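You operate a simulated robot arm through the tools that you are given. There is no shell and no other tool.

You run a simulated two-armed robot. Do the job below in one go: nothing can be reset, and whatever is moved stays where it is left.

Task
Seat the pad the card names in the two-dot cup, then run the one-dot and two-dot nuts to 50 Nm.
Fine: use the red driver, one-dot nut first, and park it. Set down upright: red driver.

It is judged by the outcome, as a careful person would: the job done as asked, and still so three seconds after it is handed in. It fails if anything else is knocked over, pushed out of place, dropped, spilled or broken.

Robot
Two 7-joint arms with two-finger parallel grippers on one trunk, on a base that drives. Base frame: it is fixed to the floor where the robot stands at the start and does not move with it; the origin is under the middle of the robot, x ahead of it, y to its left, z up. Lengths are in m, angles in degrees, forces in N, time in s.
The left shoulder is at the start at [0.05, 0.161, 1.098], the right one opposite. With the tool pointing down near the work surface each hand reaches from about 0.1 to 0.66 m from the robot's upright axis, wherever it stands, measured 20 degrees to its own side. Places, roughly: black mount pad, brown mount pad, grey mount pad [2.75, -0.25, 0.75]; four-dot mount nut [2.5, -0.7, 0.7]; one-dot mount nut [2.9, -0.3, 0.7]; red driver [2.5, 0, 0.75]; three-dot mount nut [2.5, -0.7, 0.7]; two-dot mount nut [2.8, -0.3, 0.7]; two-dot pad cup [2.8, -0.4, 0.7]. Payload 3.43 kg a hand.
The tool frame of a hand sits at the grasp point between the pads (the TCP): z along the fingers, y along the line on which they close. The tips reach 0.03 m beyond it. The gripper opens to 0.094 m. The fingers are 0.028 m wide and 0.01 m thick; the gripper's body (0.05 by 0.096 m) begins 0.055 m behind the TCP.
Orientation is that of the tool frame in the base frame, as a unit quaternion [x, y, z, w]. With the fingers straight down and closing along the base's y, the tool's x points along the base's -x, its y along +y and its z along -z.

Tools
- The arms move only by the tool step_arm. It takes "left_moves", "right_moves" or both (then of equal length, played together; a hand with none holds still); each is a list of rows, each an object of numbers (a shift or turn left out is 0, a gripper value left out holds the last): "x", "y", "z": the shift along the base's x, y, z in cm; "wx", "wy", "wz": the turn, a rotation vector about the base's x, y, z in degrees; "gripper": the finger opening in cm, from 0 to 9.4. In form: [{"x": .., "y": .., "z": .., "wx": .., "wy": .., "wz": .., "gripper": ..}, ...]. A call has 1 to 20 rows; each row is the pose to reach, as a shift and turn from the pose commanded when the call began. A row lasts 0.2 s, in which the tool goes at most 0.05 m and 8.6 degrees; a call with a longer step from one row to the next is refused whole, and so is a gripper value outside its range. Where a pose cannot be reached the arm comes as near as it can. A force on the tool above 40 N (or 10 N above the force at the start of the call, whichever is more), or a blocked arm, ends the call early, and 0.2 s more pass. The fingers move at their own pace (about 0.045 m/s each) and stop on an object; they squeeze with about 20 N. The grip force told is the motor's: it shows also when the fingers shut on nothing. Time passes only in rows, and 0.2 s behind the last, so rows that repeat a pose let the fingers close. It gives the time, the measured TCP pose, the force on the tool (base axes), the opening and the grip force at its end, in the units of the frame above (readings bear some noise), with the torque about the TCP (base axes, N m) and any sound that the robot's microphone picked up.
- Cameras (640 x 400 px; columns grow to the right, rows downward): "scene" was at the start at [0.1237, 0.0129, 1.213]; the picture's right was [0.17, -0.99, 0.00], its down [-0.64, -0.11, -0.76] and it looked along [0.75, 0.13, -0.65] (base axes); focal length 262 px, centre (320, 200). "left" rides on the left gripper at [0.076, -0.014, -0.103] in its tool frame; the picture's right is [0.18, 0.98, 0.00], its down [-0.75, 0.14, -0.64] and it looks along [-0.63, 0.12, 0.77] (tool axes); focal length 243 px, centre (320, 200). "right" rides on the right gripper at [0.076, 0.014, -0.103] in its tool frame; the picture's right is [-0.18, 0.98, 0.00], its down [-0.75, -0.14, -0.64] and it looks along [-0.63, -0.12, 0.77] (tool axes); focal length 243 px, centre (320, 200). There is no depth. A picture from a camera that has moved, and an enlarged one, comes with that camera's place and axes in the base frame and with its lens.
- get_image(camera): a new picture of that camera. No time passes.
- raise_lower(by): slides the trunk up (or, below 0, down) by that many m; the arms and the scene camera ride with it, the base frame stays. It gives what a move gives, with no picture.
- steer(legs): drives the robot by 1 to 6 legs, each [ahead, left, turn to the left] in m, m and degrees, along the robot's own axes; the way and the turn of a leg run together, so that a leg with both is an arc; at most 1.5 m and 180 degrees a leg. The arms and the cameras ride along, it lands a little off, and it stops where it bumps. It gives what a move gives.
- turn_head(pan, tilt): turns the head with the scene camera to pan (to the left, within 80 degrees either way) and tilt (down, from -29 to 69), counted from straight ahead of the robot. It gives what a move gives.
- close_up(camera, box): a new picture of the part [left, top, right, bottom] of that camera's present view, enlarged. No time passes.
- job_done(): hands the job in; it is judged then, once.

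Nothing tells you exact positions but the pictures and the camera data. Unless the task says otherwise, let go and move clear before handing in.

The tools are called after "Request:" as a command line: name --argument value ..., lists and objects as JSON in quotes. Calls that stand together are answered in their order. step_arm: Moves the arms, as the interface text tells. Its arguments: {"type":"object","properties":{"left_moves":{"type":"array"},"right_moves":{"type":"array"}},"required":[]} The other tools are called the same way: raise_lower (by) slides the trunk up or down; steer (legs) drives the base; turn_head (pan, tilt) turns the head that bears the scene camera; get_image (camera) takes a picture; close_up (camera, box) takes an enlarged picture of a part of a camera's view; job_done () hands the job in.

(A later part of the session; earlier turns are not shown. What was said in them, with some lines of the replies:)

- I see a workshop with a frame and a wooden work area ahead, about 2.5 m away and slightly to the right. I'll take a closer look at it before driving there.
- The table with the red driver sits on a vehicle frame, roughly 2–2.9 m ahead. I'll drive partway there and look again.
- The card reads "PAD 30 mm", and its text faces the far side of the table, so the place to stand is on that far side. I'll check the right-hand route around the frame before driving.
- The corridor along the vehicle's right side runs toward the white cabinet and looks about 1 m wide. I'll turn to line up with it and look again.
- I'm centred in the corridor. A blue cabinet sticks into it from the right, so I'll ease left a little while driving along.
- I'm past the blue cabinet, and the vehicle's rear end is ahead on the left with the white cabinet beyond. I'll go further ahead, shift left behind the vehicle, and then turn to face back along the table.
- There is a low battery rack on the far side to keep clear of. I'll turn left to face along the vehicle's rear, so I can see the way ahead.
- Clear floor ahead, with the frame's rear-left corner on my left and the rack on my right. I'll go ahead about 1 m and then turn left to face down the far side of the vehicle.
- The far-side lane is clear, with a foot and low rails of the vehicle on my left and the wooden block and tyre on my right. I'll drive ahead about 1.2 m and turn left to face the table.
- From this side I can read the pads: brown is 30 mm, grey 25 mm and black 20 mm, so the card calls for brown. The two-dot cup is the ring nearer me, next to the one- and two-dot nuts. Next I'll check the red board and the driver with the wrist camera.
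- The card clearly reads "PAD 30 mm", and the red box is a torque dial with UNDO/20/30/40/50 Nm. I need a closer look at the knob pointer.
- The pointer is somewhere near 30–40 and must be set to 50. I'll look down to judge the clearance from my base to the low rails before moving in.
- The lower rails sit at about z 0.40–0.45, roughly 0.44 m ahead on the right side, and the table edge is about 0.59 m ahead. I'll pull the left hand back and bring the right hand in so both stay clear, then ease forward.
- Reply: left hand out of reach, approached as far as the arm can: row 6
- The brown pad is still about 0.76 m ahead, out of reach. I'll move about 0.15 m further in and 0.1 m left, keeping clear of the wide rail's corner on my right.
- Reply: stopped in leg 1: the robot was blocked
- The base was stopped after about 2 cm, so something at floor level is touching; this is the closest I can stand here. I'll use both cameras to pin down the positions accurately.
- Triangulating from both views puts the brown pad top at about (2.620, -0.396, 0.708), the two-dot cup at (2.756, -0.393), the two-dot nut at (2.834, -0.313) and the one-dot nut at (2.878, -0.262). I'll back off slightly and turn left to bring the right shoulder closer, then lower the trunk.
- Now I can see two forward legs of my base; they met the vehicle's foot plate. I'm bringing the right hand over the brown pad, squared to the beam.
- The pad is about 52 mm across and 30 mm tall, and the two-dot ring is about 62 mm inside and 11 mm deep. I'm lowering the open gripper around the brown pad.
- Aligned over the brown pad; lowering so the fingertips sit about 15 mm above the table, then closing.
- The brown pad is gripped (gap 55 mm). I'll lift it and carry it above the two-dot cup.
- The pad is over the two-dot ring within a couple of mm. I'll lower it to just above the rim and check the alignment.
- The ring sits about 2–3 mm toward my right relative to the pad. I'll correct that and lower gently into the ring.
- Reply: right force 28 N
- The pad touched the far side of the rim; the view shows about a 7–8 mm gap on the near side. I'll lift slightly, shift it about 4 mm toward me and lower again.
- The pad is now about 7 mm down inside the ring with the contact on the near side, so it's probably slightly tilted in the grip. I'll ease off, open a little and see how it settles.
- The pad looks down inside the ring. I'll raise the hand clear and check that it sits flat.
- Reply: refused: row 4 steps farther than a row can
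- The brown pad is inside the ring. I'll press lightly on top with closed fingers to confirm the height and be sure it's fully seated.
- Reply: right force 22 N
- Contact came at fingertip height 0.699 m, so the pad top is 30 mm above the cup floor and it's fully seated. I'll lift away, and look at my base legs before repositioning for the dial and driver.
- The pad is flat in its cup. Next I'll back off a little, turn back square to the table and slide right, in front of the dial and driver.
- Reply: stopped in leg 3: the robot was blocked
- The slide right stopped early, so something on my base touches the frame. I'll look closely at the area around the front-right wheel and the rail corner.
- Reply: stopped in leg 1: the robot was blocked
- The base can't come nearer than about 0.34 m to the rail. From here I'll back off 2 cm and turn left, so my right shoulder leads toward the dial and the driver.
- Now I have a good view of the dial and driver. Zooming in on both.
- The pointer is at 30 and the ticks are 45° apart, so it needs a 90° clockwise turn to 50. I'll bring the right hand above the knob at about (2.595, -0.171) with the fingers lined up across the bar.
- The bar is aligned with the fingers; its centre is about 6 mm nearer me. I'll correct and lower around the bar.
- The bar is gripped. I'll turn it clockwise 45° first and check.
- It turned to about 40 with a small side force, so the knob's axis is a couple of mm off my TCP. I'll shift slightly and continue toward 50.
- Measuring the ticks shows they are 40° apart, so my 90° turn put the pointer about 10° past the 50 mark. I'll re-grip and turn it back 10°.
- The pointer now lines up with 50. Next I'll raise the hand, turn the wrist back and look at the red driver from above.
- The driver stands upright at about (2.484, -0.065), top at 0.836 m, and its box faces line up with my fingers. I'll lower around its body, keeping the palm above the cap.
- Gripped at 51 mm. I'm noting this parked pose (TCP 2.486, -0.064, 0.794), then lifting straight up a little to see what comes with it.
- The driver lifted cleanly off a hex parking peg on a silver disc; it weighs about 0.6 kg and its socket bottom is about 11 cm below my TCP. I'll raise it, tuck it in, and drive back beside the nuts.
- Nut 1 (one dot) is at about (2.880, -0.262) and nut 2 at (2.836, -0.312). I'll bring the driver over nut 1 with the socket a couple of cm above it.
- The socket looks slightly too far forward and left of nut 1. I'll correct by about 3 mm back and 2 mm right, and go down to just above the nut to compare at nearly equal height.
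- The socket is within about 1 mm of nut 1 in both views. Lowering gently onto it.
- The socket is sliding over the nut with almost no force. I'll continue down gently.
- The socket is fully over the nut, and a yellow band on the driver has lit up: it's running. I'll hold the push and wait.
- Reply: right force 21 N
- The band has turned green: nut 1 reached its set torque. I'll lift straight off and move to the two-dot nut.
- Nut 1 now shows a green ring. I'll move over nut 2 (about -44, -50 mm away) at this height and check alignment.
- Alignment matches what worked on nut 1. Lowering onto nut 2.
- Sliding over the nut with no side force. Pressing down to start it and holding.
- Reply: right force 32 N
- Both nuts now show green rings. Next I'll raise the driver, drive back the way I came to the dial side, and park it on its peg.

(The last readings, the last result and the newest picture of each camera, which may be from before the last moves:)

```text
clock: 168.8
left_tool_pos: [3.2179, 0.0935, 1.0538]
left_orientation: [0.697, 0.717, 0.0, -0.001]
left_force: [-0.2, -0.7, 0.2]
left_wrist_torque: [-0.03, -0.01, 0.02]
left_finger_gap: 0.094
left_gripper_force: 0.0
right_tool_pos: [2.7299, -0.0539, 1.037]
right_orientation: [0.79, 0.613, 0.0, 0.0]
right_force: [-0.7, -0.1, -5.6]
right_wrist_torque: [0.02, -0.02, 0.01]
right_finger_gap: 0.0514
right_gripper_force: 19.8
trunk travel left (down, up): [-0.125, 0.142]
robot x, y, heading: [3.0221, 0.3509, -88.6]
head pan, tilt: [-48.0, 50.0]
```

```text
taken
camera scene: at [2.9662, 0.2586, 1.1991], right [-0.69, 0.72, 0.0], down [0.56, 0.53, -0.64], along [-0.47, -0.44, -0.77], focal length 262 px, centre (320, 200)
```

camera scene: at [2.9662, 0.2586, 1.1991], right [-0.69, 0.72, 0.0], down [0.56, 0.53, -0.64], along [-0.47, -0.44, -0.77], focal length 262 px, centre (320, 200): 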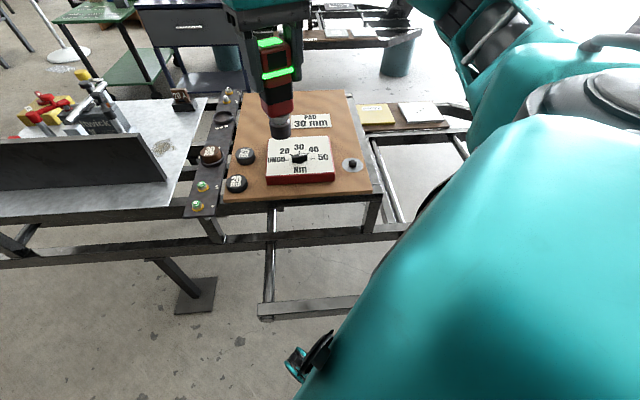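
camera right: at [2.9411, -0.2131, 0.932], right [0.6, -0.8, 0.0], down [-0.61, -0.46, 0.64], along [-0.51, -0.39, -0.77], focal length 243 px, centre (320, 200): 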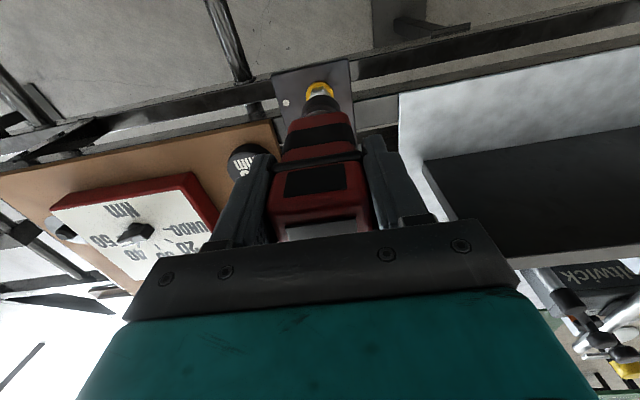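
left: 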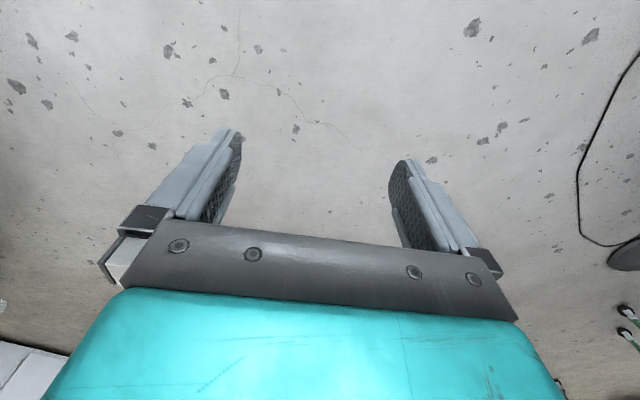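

I'm back beside the parking disc. I'll carry the driver over the peg at its recorded pose and check alignment before lowering.

Request:
step_arm --right_moves '[{"x": -4, "y": -0.2, "wz": -5}, {"x": -8, "y": -0.4, "wz": -10}, {"x": -12, "y": -0.5, "wz": -15}, {"x": -16, "y": -0.7, "wz": -20}, {"x": -20, "y": -0.9, "wz": -25}, {"x": -24.3, "y": -1.05, "wz": -27.6}, {"x": -24.3, "y": -1.05, "z": -4.5, "wz": -27.6}, {"x": -24.3, "y": -1.05, "z": -9, "wz": -27.6}, {"x": -24.3, "y": -1.05, "z": -13.5, "wz": -27.6}, {"x": -24.3, "y": -1.05, "z": -18, "wz": -27.6}, {"x": -24.3, "y": -1.05, "z": -18, "wz": -27.6}]'

Request:
get_image --camera "right"

Request:
close_up --camera "right" --box '[270, 40, 370, 130]'

Request:
close_up --camera "scene" --box '[326, 130, 376, 175]'

```text
clock: 171.2
left_tool_pos: [3.2177, 0.0931, 1.0545]
left_orientation: [0.696, 0.718, 0.0, 0.0]
left_force: [1.3, 0.1, 0.2]
left_wrist_torque: [-0.02, 0.0, -0.01]
left_finger_gap: 0.0941
left_gripper_force: 0.1
right_tool_pos: [2.4872, -0.0647, 0.8579]
right_orientation: [0.914, 0.407, 0.001, 0.001]
right_force: [0.8, -0.7, -6.0]
right_wrist_torque: [0.04, -0.06, -0.02]
right_finger_gap: 0.0513
right_gripper_force: 20.1
trunk travel left (down, up): [-0.125, 0.142]
robot x, y, heading: [3.0202, 0.3517, -88.3]
head pan, tilt: [-48.0, 50.0]
```

```text
taken
camera right: at [2.5469, -0.0167, 0.959], right [0.61, -0.79, 0.0], down [-0.61, -0.47, 0.64], along [-0.51, -0.39, -0.77], focal length 243 px, centre (320, 200)
```

right: 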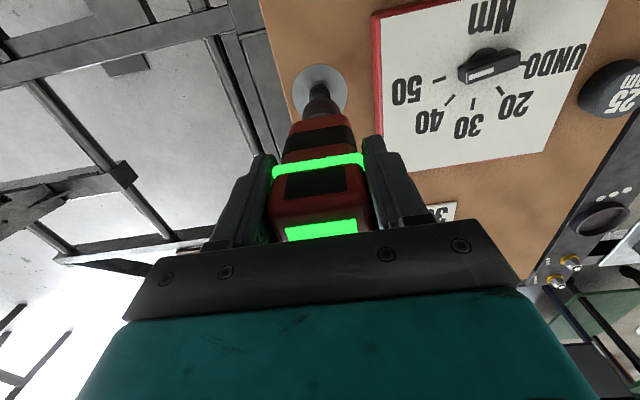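

```text
4.44 times, centred on (320, 85) of right
camera zoom: at [2.5469, -0.0167, 0.959], right [0.61, -0.79, 0.0], down [-0.61, -0.47, 0.64], along [-0.51, -0.39, -0.77], focal length 1078 px, centre (320, 711)
```

zoom: 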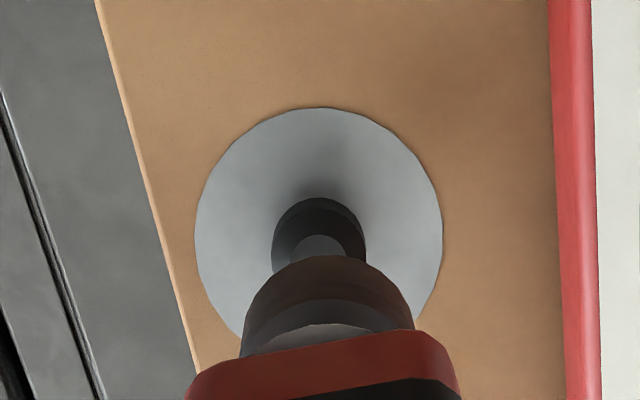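

```text
8.89 times, centred on (351, 152) of scene
camera zoom: at [2.966, 0.2587, 1.1991], right [-0.69, 0.73, 0.0], down [0.56, 0.53, -0.64], along [-0.47, -0.44, -0.77], focal length 2326 px, centre (44, 622)
```

zoom: 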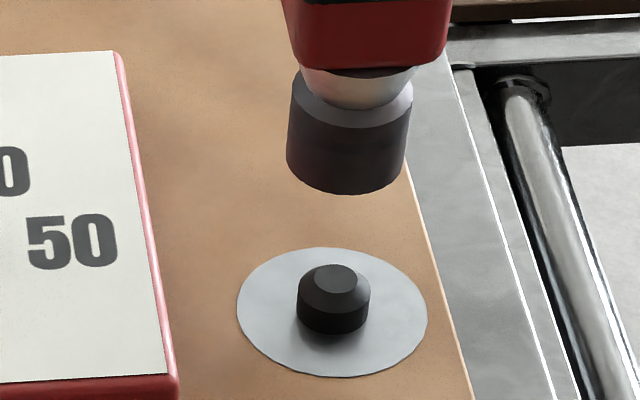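

The two views agree that the socket is about 1.5 mm left of the peg. I'll correct that and lower to just above it.

Request:
step_arm --right_moves '[{"x": -0.08, "y": 0.14, "z": -1.5}, {"x": -0.08, "y": 0.14, "z": -3}, {"x": -0.08, "y": 0.14, "z": -3.6}, {"x": -0.08, "y": 0.14, "z": -3.6}]'

Request:
close_up --camera "right" --box '[270, 40, 370, 130]'

Request:
close_up --camera "scene" --box '[326, 130, 376, 175]'

```text
clock: 172.2
left_tool_pos: [3.2187, 0.0935, 1.0553]
left_orientation: [0.696, 0.718, 0.001, 0.0]
left_force: [-0.5, -0.2, -1.8]
left_wrist_torque: [-0.03, -0.01, 0.01]
left_finger_gap: 0.0938
left_gripper_force: 0.0
right_tool_pos: [2.4859, -0.0633, 0.8206]
right_orientation: [0.913, 0.407, 0.0, 0.0]
right_force: [-0.1, 0.4, -4.9]
right_wrist_torque: [0.04, -0.02, 0.0]
right_finger_gap: 0.0515
right_gripper_force: 20.0
trunk travel left (down, up): [-0.125, 0.142]
robot x, y, heading: [3.0227, 0.3553, -88.3]
head pan, tilt: [-48.0, 50.0]
```

```text
4.44 times, centred on (320, 85) of right
camera zoom: at [2.5462, -0.016, 0.922], right [0.61, -0.79, 0.0], down [-0.61, -0.47, 0.64], along [-0.51, -0.39, -0.77], focal length 1078 px, centre (320, 711)
```

zoom: 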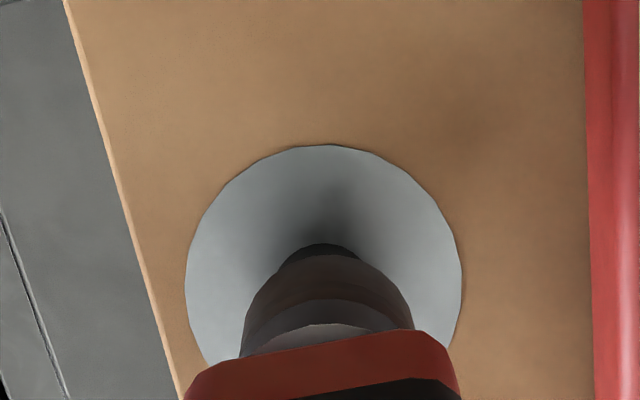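

```text
8.89 times, centred on (351, 152) of scene
camera zoom: at [2.9659, 0.2587, 1.1991], right [-0.69, 0.73, 0.0], down [0.56, 0.53, -0.64], along [-0.47, -0.44, -0.77], focal length 2326 px, centre (44, 622)
```

zoom: 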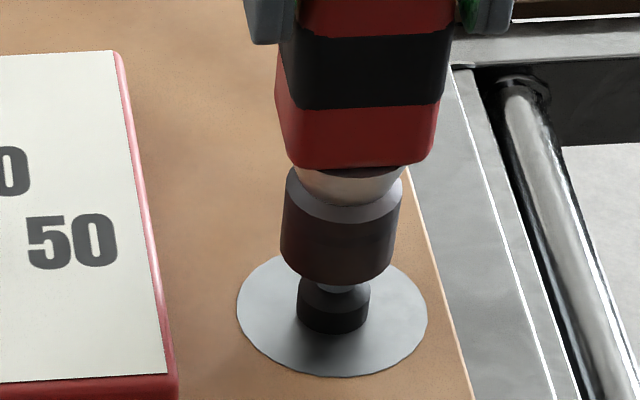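

Request:
step_arm --right_moves '[{"z": -0.5}, {"z": -1.0}, {"z": -1.4}, {"z": -1.8}, {"z": -2.1}, {"z": -2.1}]'

Request:
close_up --camera "scene" --box '[326, 130, 376, 175]'

```text
clock: 173.6
left_tool_pos: [3.2177, 0.093, 1.0545]
left_orientation: [0.696, 0.718, 0.0, 0.0]
left_force: [0.0, -0.7, 0.0]
left_wrist_torque: [0.01, -0.02, 0.0]
left_finger_gap: 0.0942
left_gripper_force: 0.0
right_tool_pos: [2.4864, -0.0614, 0.7995]
right_orientation: [0.913, 0.408, 0.0, -0.001]
right_force: [0.3, 0.0, -5.5]
right_wrist_torque: [0.03, -0.05, -0.04]
right_finger_gap: 0.0515
right_gripper_force: 20.0
trunk travel left (down, up): [-0.125, 0.142]
robot x, y, heading: [3.0212, 0.3484, -88.4]
head pan, tilt: [-48.0, 50.0]
```

```text
8.89 times, centred on (351, 152) of scene
camera zoom: at [2.9659, 0.2587, 1.1991], right [-0.69, 0.73, 0.0], down [0.56, 0.53, -0.64], along [-0.47, -0.44, -0.77], focal length 2326 px, centre (44, 622)
```

zoom: 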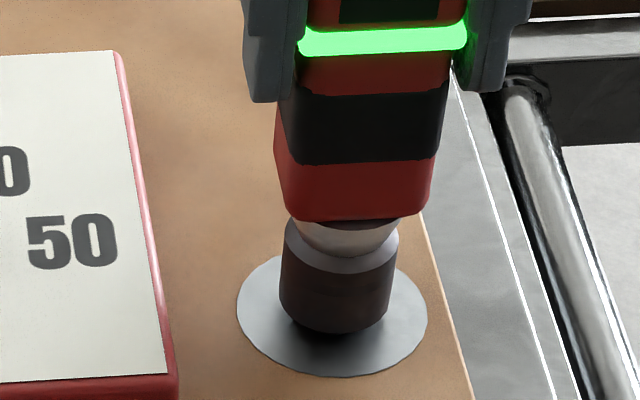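

Request:
step_arm --right_moves '[{"z": -0.2}, {"z": -0.4}, {"z": -0.6}, {"z": -0.75}, {"z": -0.75}]'

Request:
close_up --camera "scene" --box '[326, 130, 376, 175]'

```text
clock: 174.8
left_tool_pos: [3.2188, 0.0931, 1.054]
left_orientation: [0.697, 0.717, 0.0, -0.001]
left_force: [-0.2, 0.0, 0.3]
left_wrist_torque: [0.0, 0.01, 0.0]
left_finger_gap: 0.0942
left_gripper_force: 0.0
right_tool_pos: [2.4866, -0.0628, 0.7931]
right_orientation: [0.913, 0.407, -0.001, 0.002]
right_force: [1.4, 2.4, 5.6]
right_wrist_torque: [0.47, -0.24, 0.01]
right_finger_gap: 0.0512
right_gripper_force: 20.1
trunk travel left (down, up): [-0.125, 0.142]
robot x, y, heading: [3.0227, 0.3537, -88.4]
head pan, tilt: [-48.0, 50.0]
```

```text
8.89 times, centred on (351, 152) of scene
camera zoom: at [2.9668, 0.2595, 1.1994], right [-0.69, 0.73, 0.0], down [0.56, 0.53, -0.64], along [-0.47, -0.44, -0.77], focal length 2326 px, centre (44, 622)
```

zoom: 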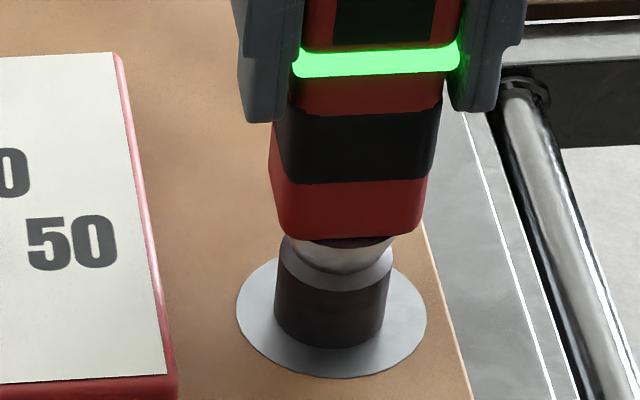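

The socket is resting on the disc at the original height. Releasing gently.

Request:
step_arm --right_moves '[{"z": 0.1, "gripper": 5.5}, {"z": 0.1, "gripper": 6.5}, {"z": 0.1, "gripper": 8}, {"z": 0.1, "gripper": 8}]'

Request:
close_up --camera "scene" --box '[310, 70, 410, 180]'

Request:
get_image --camera "right"

```text
clock: 175.8
left_tool_pos: [3.2188, 0.093, 1.0554]
left_orientation: [0.697, 0.717, 0.0, 0.0]
left_force: [0.1, -0.4, -0.1]
left_wrist_torque: [0.03, 0.02, 0.0]
left_finger_gap: 0.0941
left_gripper_force: 0.0
right_tool_pos: [2.486, -0.0629, 0.7932]
right_orientation: [0.913, 0.407, 0.0, 0.0]
right_force: [0.5, -0.1, -0.2]
right_wrist_torque: [-0.01, -0.05, -0.03]
right_finger_gap: 0.0801
right_gripper_force: 0.1
trunk travel left (down, up): [-0.125, 0.142]
robot x, y, heading: [3.0196, 0.3525, -88.7]
head pan, tilt: [-48.0, 50.0]
```

```text
3.64 times, centred on (360, 125) of scene
camera zoom: at [2.9663, 0.259, 1.1991], right [-0.69, 0.73, 0.0], down [0.56, 0.53, -0.64], along [-0.47, -0.44, -0.77], focal length 952 px, centre (174, 473)
```

zoom: 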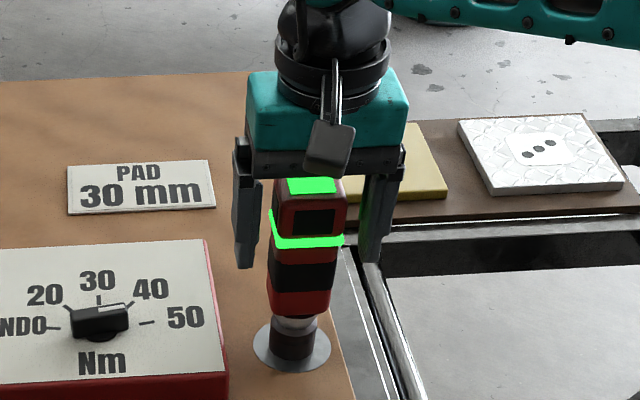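

```text
taken
camera right: at [2.5468, -0.0153, 0.8951], right [0.61, -0.79, 0.0], down [-0.61, -0.47, 0.64], along [-0.51, -0.39, -0.77], focal length 243 px, centre (320, 200)
```

right: 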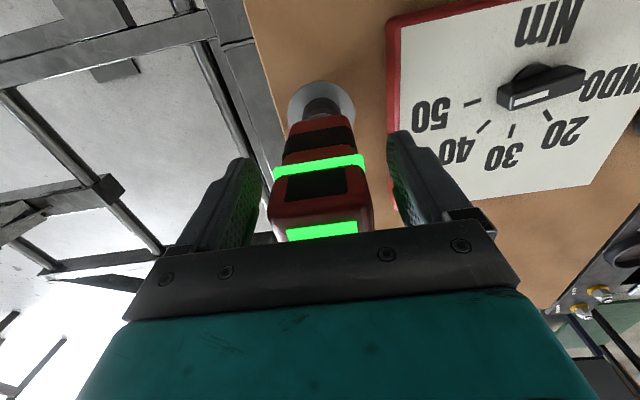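

The driver stands upright on its peg. Raising the open hand straight up and clear.

Request:
step_arm --right_moves '[{"z": 1}, {"z": 4}, {"z": 8}, {"z": 12}, {"z": 16}, {"z": 20}, {"x": 4, "y": 1, "z": 22}, {"x": 8, "y": 2, "z": 22}, {"x": 12, "y": 4, "z": 22}, {"x": 16, "y": 6, "z": 22}, {"x": 20, "y": 8, "z": 22}, {"x": 24, "y": 10, "z": 22}]'

Request:
get_image --camera "scene"

Request:
close_up --camera "scene" --box '[250, 100, 394, 190]'

Request:
close_up --camera "scene" --box '[170, 80, 290, 220]'

```text
clock: 178.4
left_tool_pos: [3.2183, 0.0934, 1.0542]
left_orientation: [0.696, 0.718, 0.001, -0.001]
left_force: [1.0, -0.3, 0.0]
left_wrist_torque: [-0.04, 0.0, 0.02]
left_finger_gap: 0.094
left_gripper_force: 0.1
right_tool_pos: [2.7248, 0.0388, 1.0129]
right_orientation: [0.913, 0.407, -0.001, 0.0]
right_force: [-0.1, -0.7, 1.3]
right_wrist_torque: [0.02, -0.01, 0.0]
right_finger_gap: 0.0801
right_gripper_force: 0.0
trunk travel left (down, up): [-0.125, 0.142]
robot x, y, heading: [3.0203, 0.3526, -88.4]
head pan, tilt: [-48.0, 50.0]
```

```text
taken
camera scene: at [2.9666, 0.259, 1.1992], right [-0.69, 0.73, 0.0], down [0.56, 0.53, -0.64], along [-0.47, -0.44, -0.77], focal length 262 px, centre (320, 200)
```

scene: 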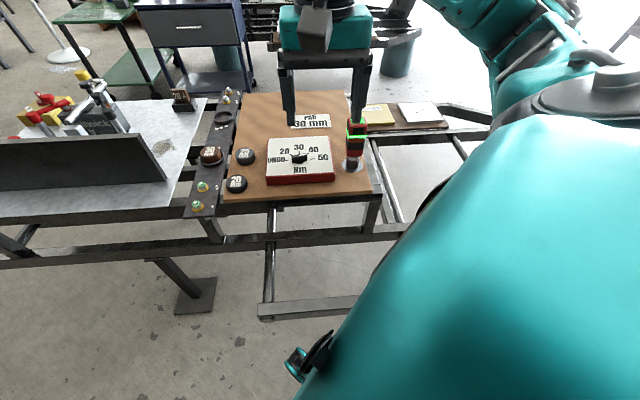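

```text
4.44 times, centred on (322, 145) of scene
camera zoom: at [2.9666, 0.259, 1.1992], right [-0.69, 0.73, 0.0], down [0.56, 0.53, -0.64], along [-0.47, -0.44, -0.77], focal length 1163 px, centre (311, 444)
```

zoom: 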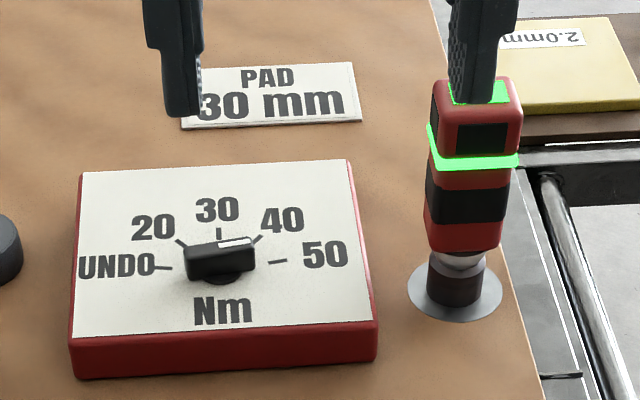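

```text
2.86 times, centred on (230, 150) of scene
camera zoom: at [2.9666, 0.259, 1.1992], right [-0.69, 0.73, 0.0], down [0.56, 0.53, -0.64], along [-0.47, -0.44, -0.77], focal length 748 px, centre (577, 343)
```

zoom: 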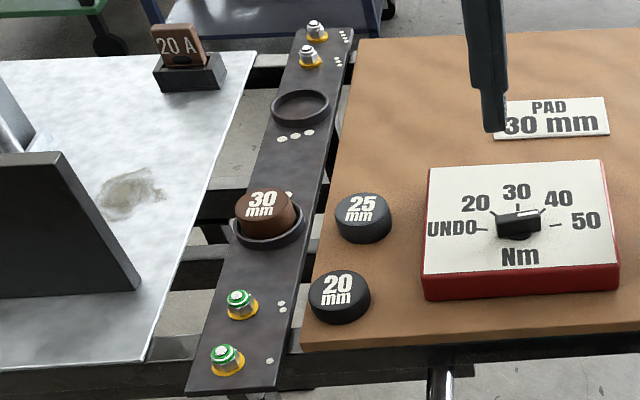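

Request:
close_up --camera "scene" --box '[190, 135, 240, 175]'

Request:
close_up --camera "scene" --box '[180, 170, 230, 220]'

```text
10.00 times, centred on (215, 155) of scene
camera zoom: at [2.9666, 0.259, 1.1992], right [-0.69, 0.73, 0.0], down [0.56, 0.53, -0.64], along [-0.47, -0.44, -0.77], focal length 2617 px, centre (1370, 650)
```

zoom: 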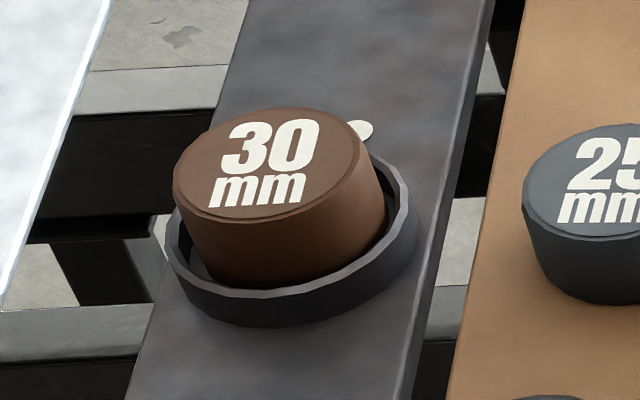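

```text
8.00 times, centred on (205, 195) of scene
camera zoom: at [2.9666, 0.259, 1.1992], right [-0.69, 0.73, 0.0], down [0.56, 0.53, -0.64], along [-0.47, -0.44, -0.77], focal length 2093 px, centre (1240, 240)
```

zoom: 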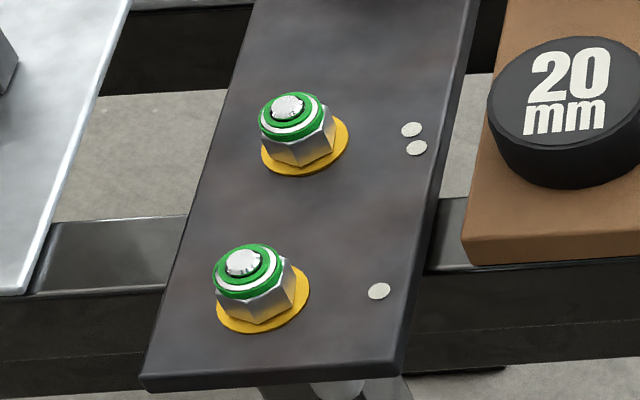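

The pad sits flat in the two-dot cup, both nuts show green, the dial is at 50, and the red driver stands upright on its peg. Both hands are clear, so I'm handing the job in.

Request:
job_done

```text
The job is handed in.
```

The job is done and handed in; I haven't had a result back from the judging yet.

- **Pad:** The card reads "PAD 30 mm", which is the brown pad. It sits flat in the two-dot cup. Pressing on top put it about 30 mm above the cup floor.
- **Torque:** The dial was at 30, so I turned it to 50 Nm before running the nuts.
- **Nuts:** I ran the one-dot nut first, then the two-dot nut, both with the red driver. Each nut now shows a green ring. The robot has no direct torque reading, so 50 Nm rests on the dial setting and those green rings.
- **Driver:** It is parked upright on its peg, and both hands are clear.

While finding a place to stand, the base touched the vehicle frame three times and stopped each time. Nothing appeared to move.
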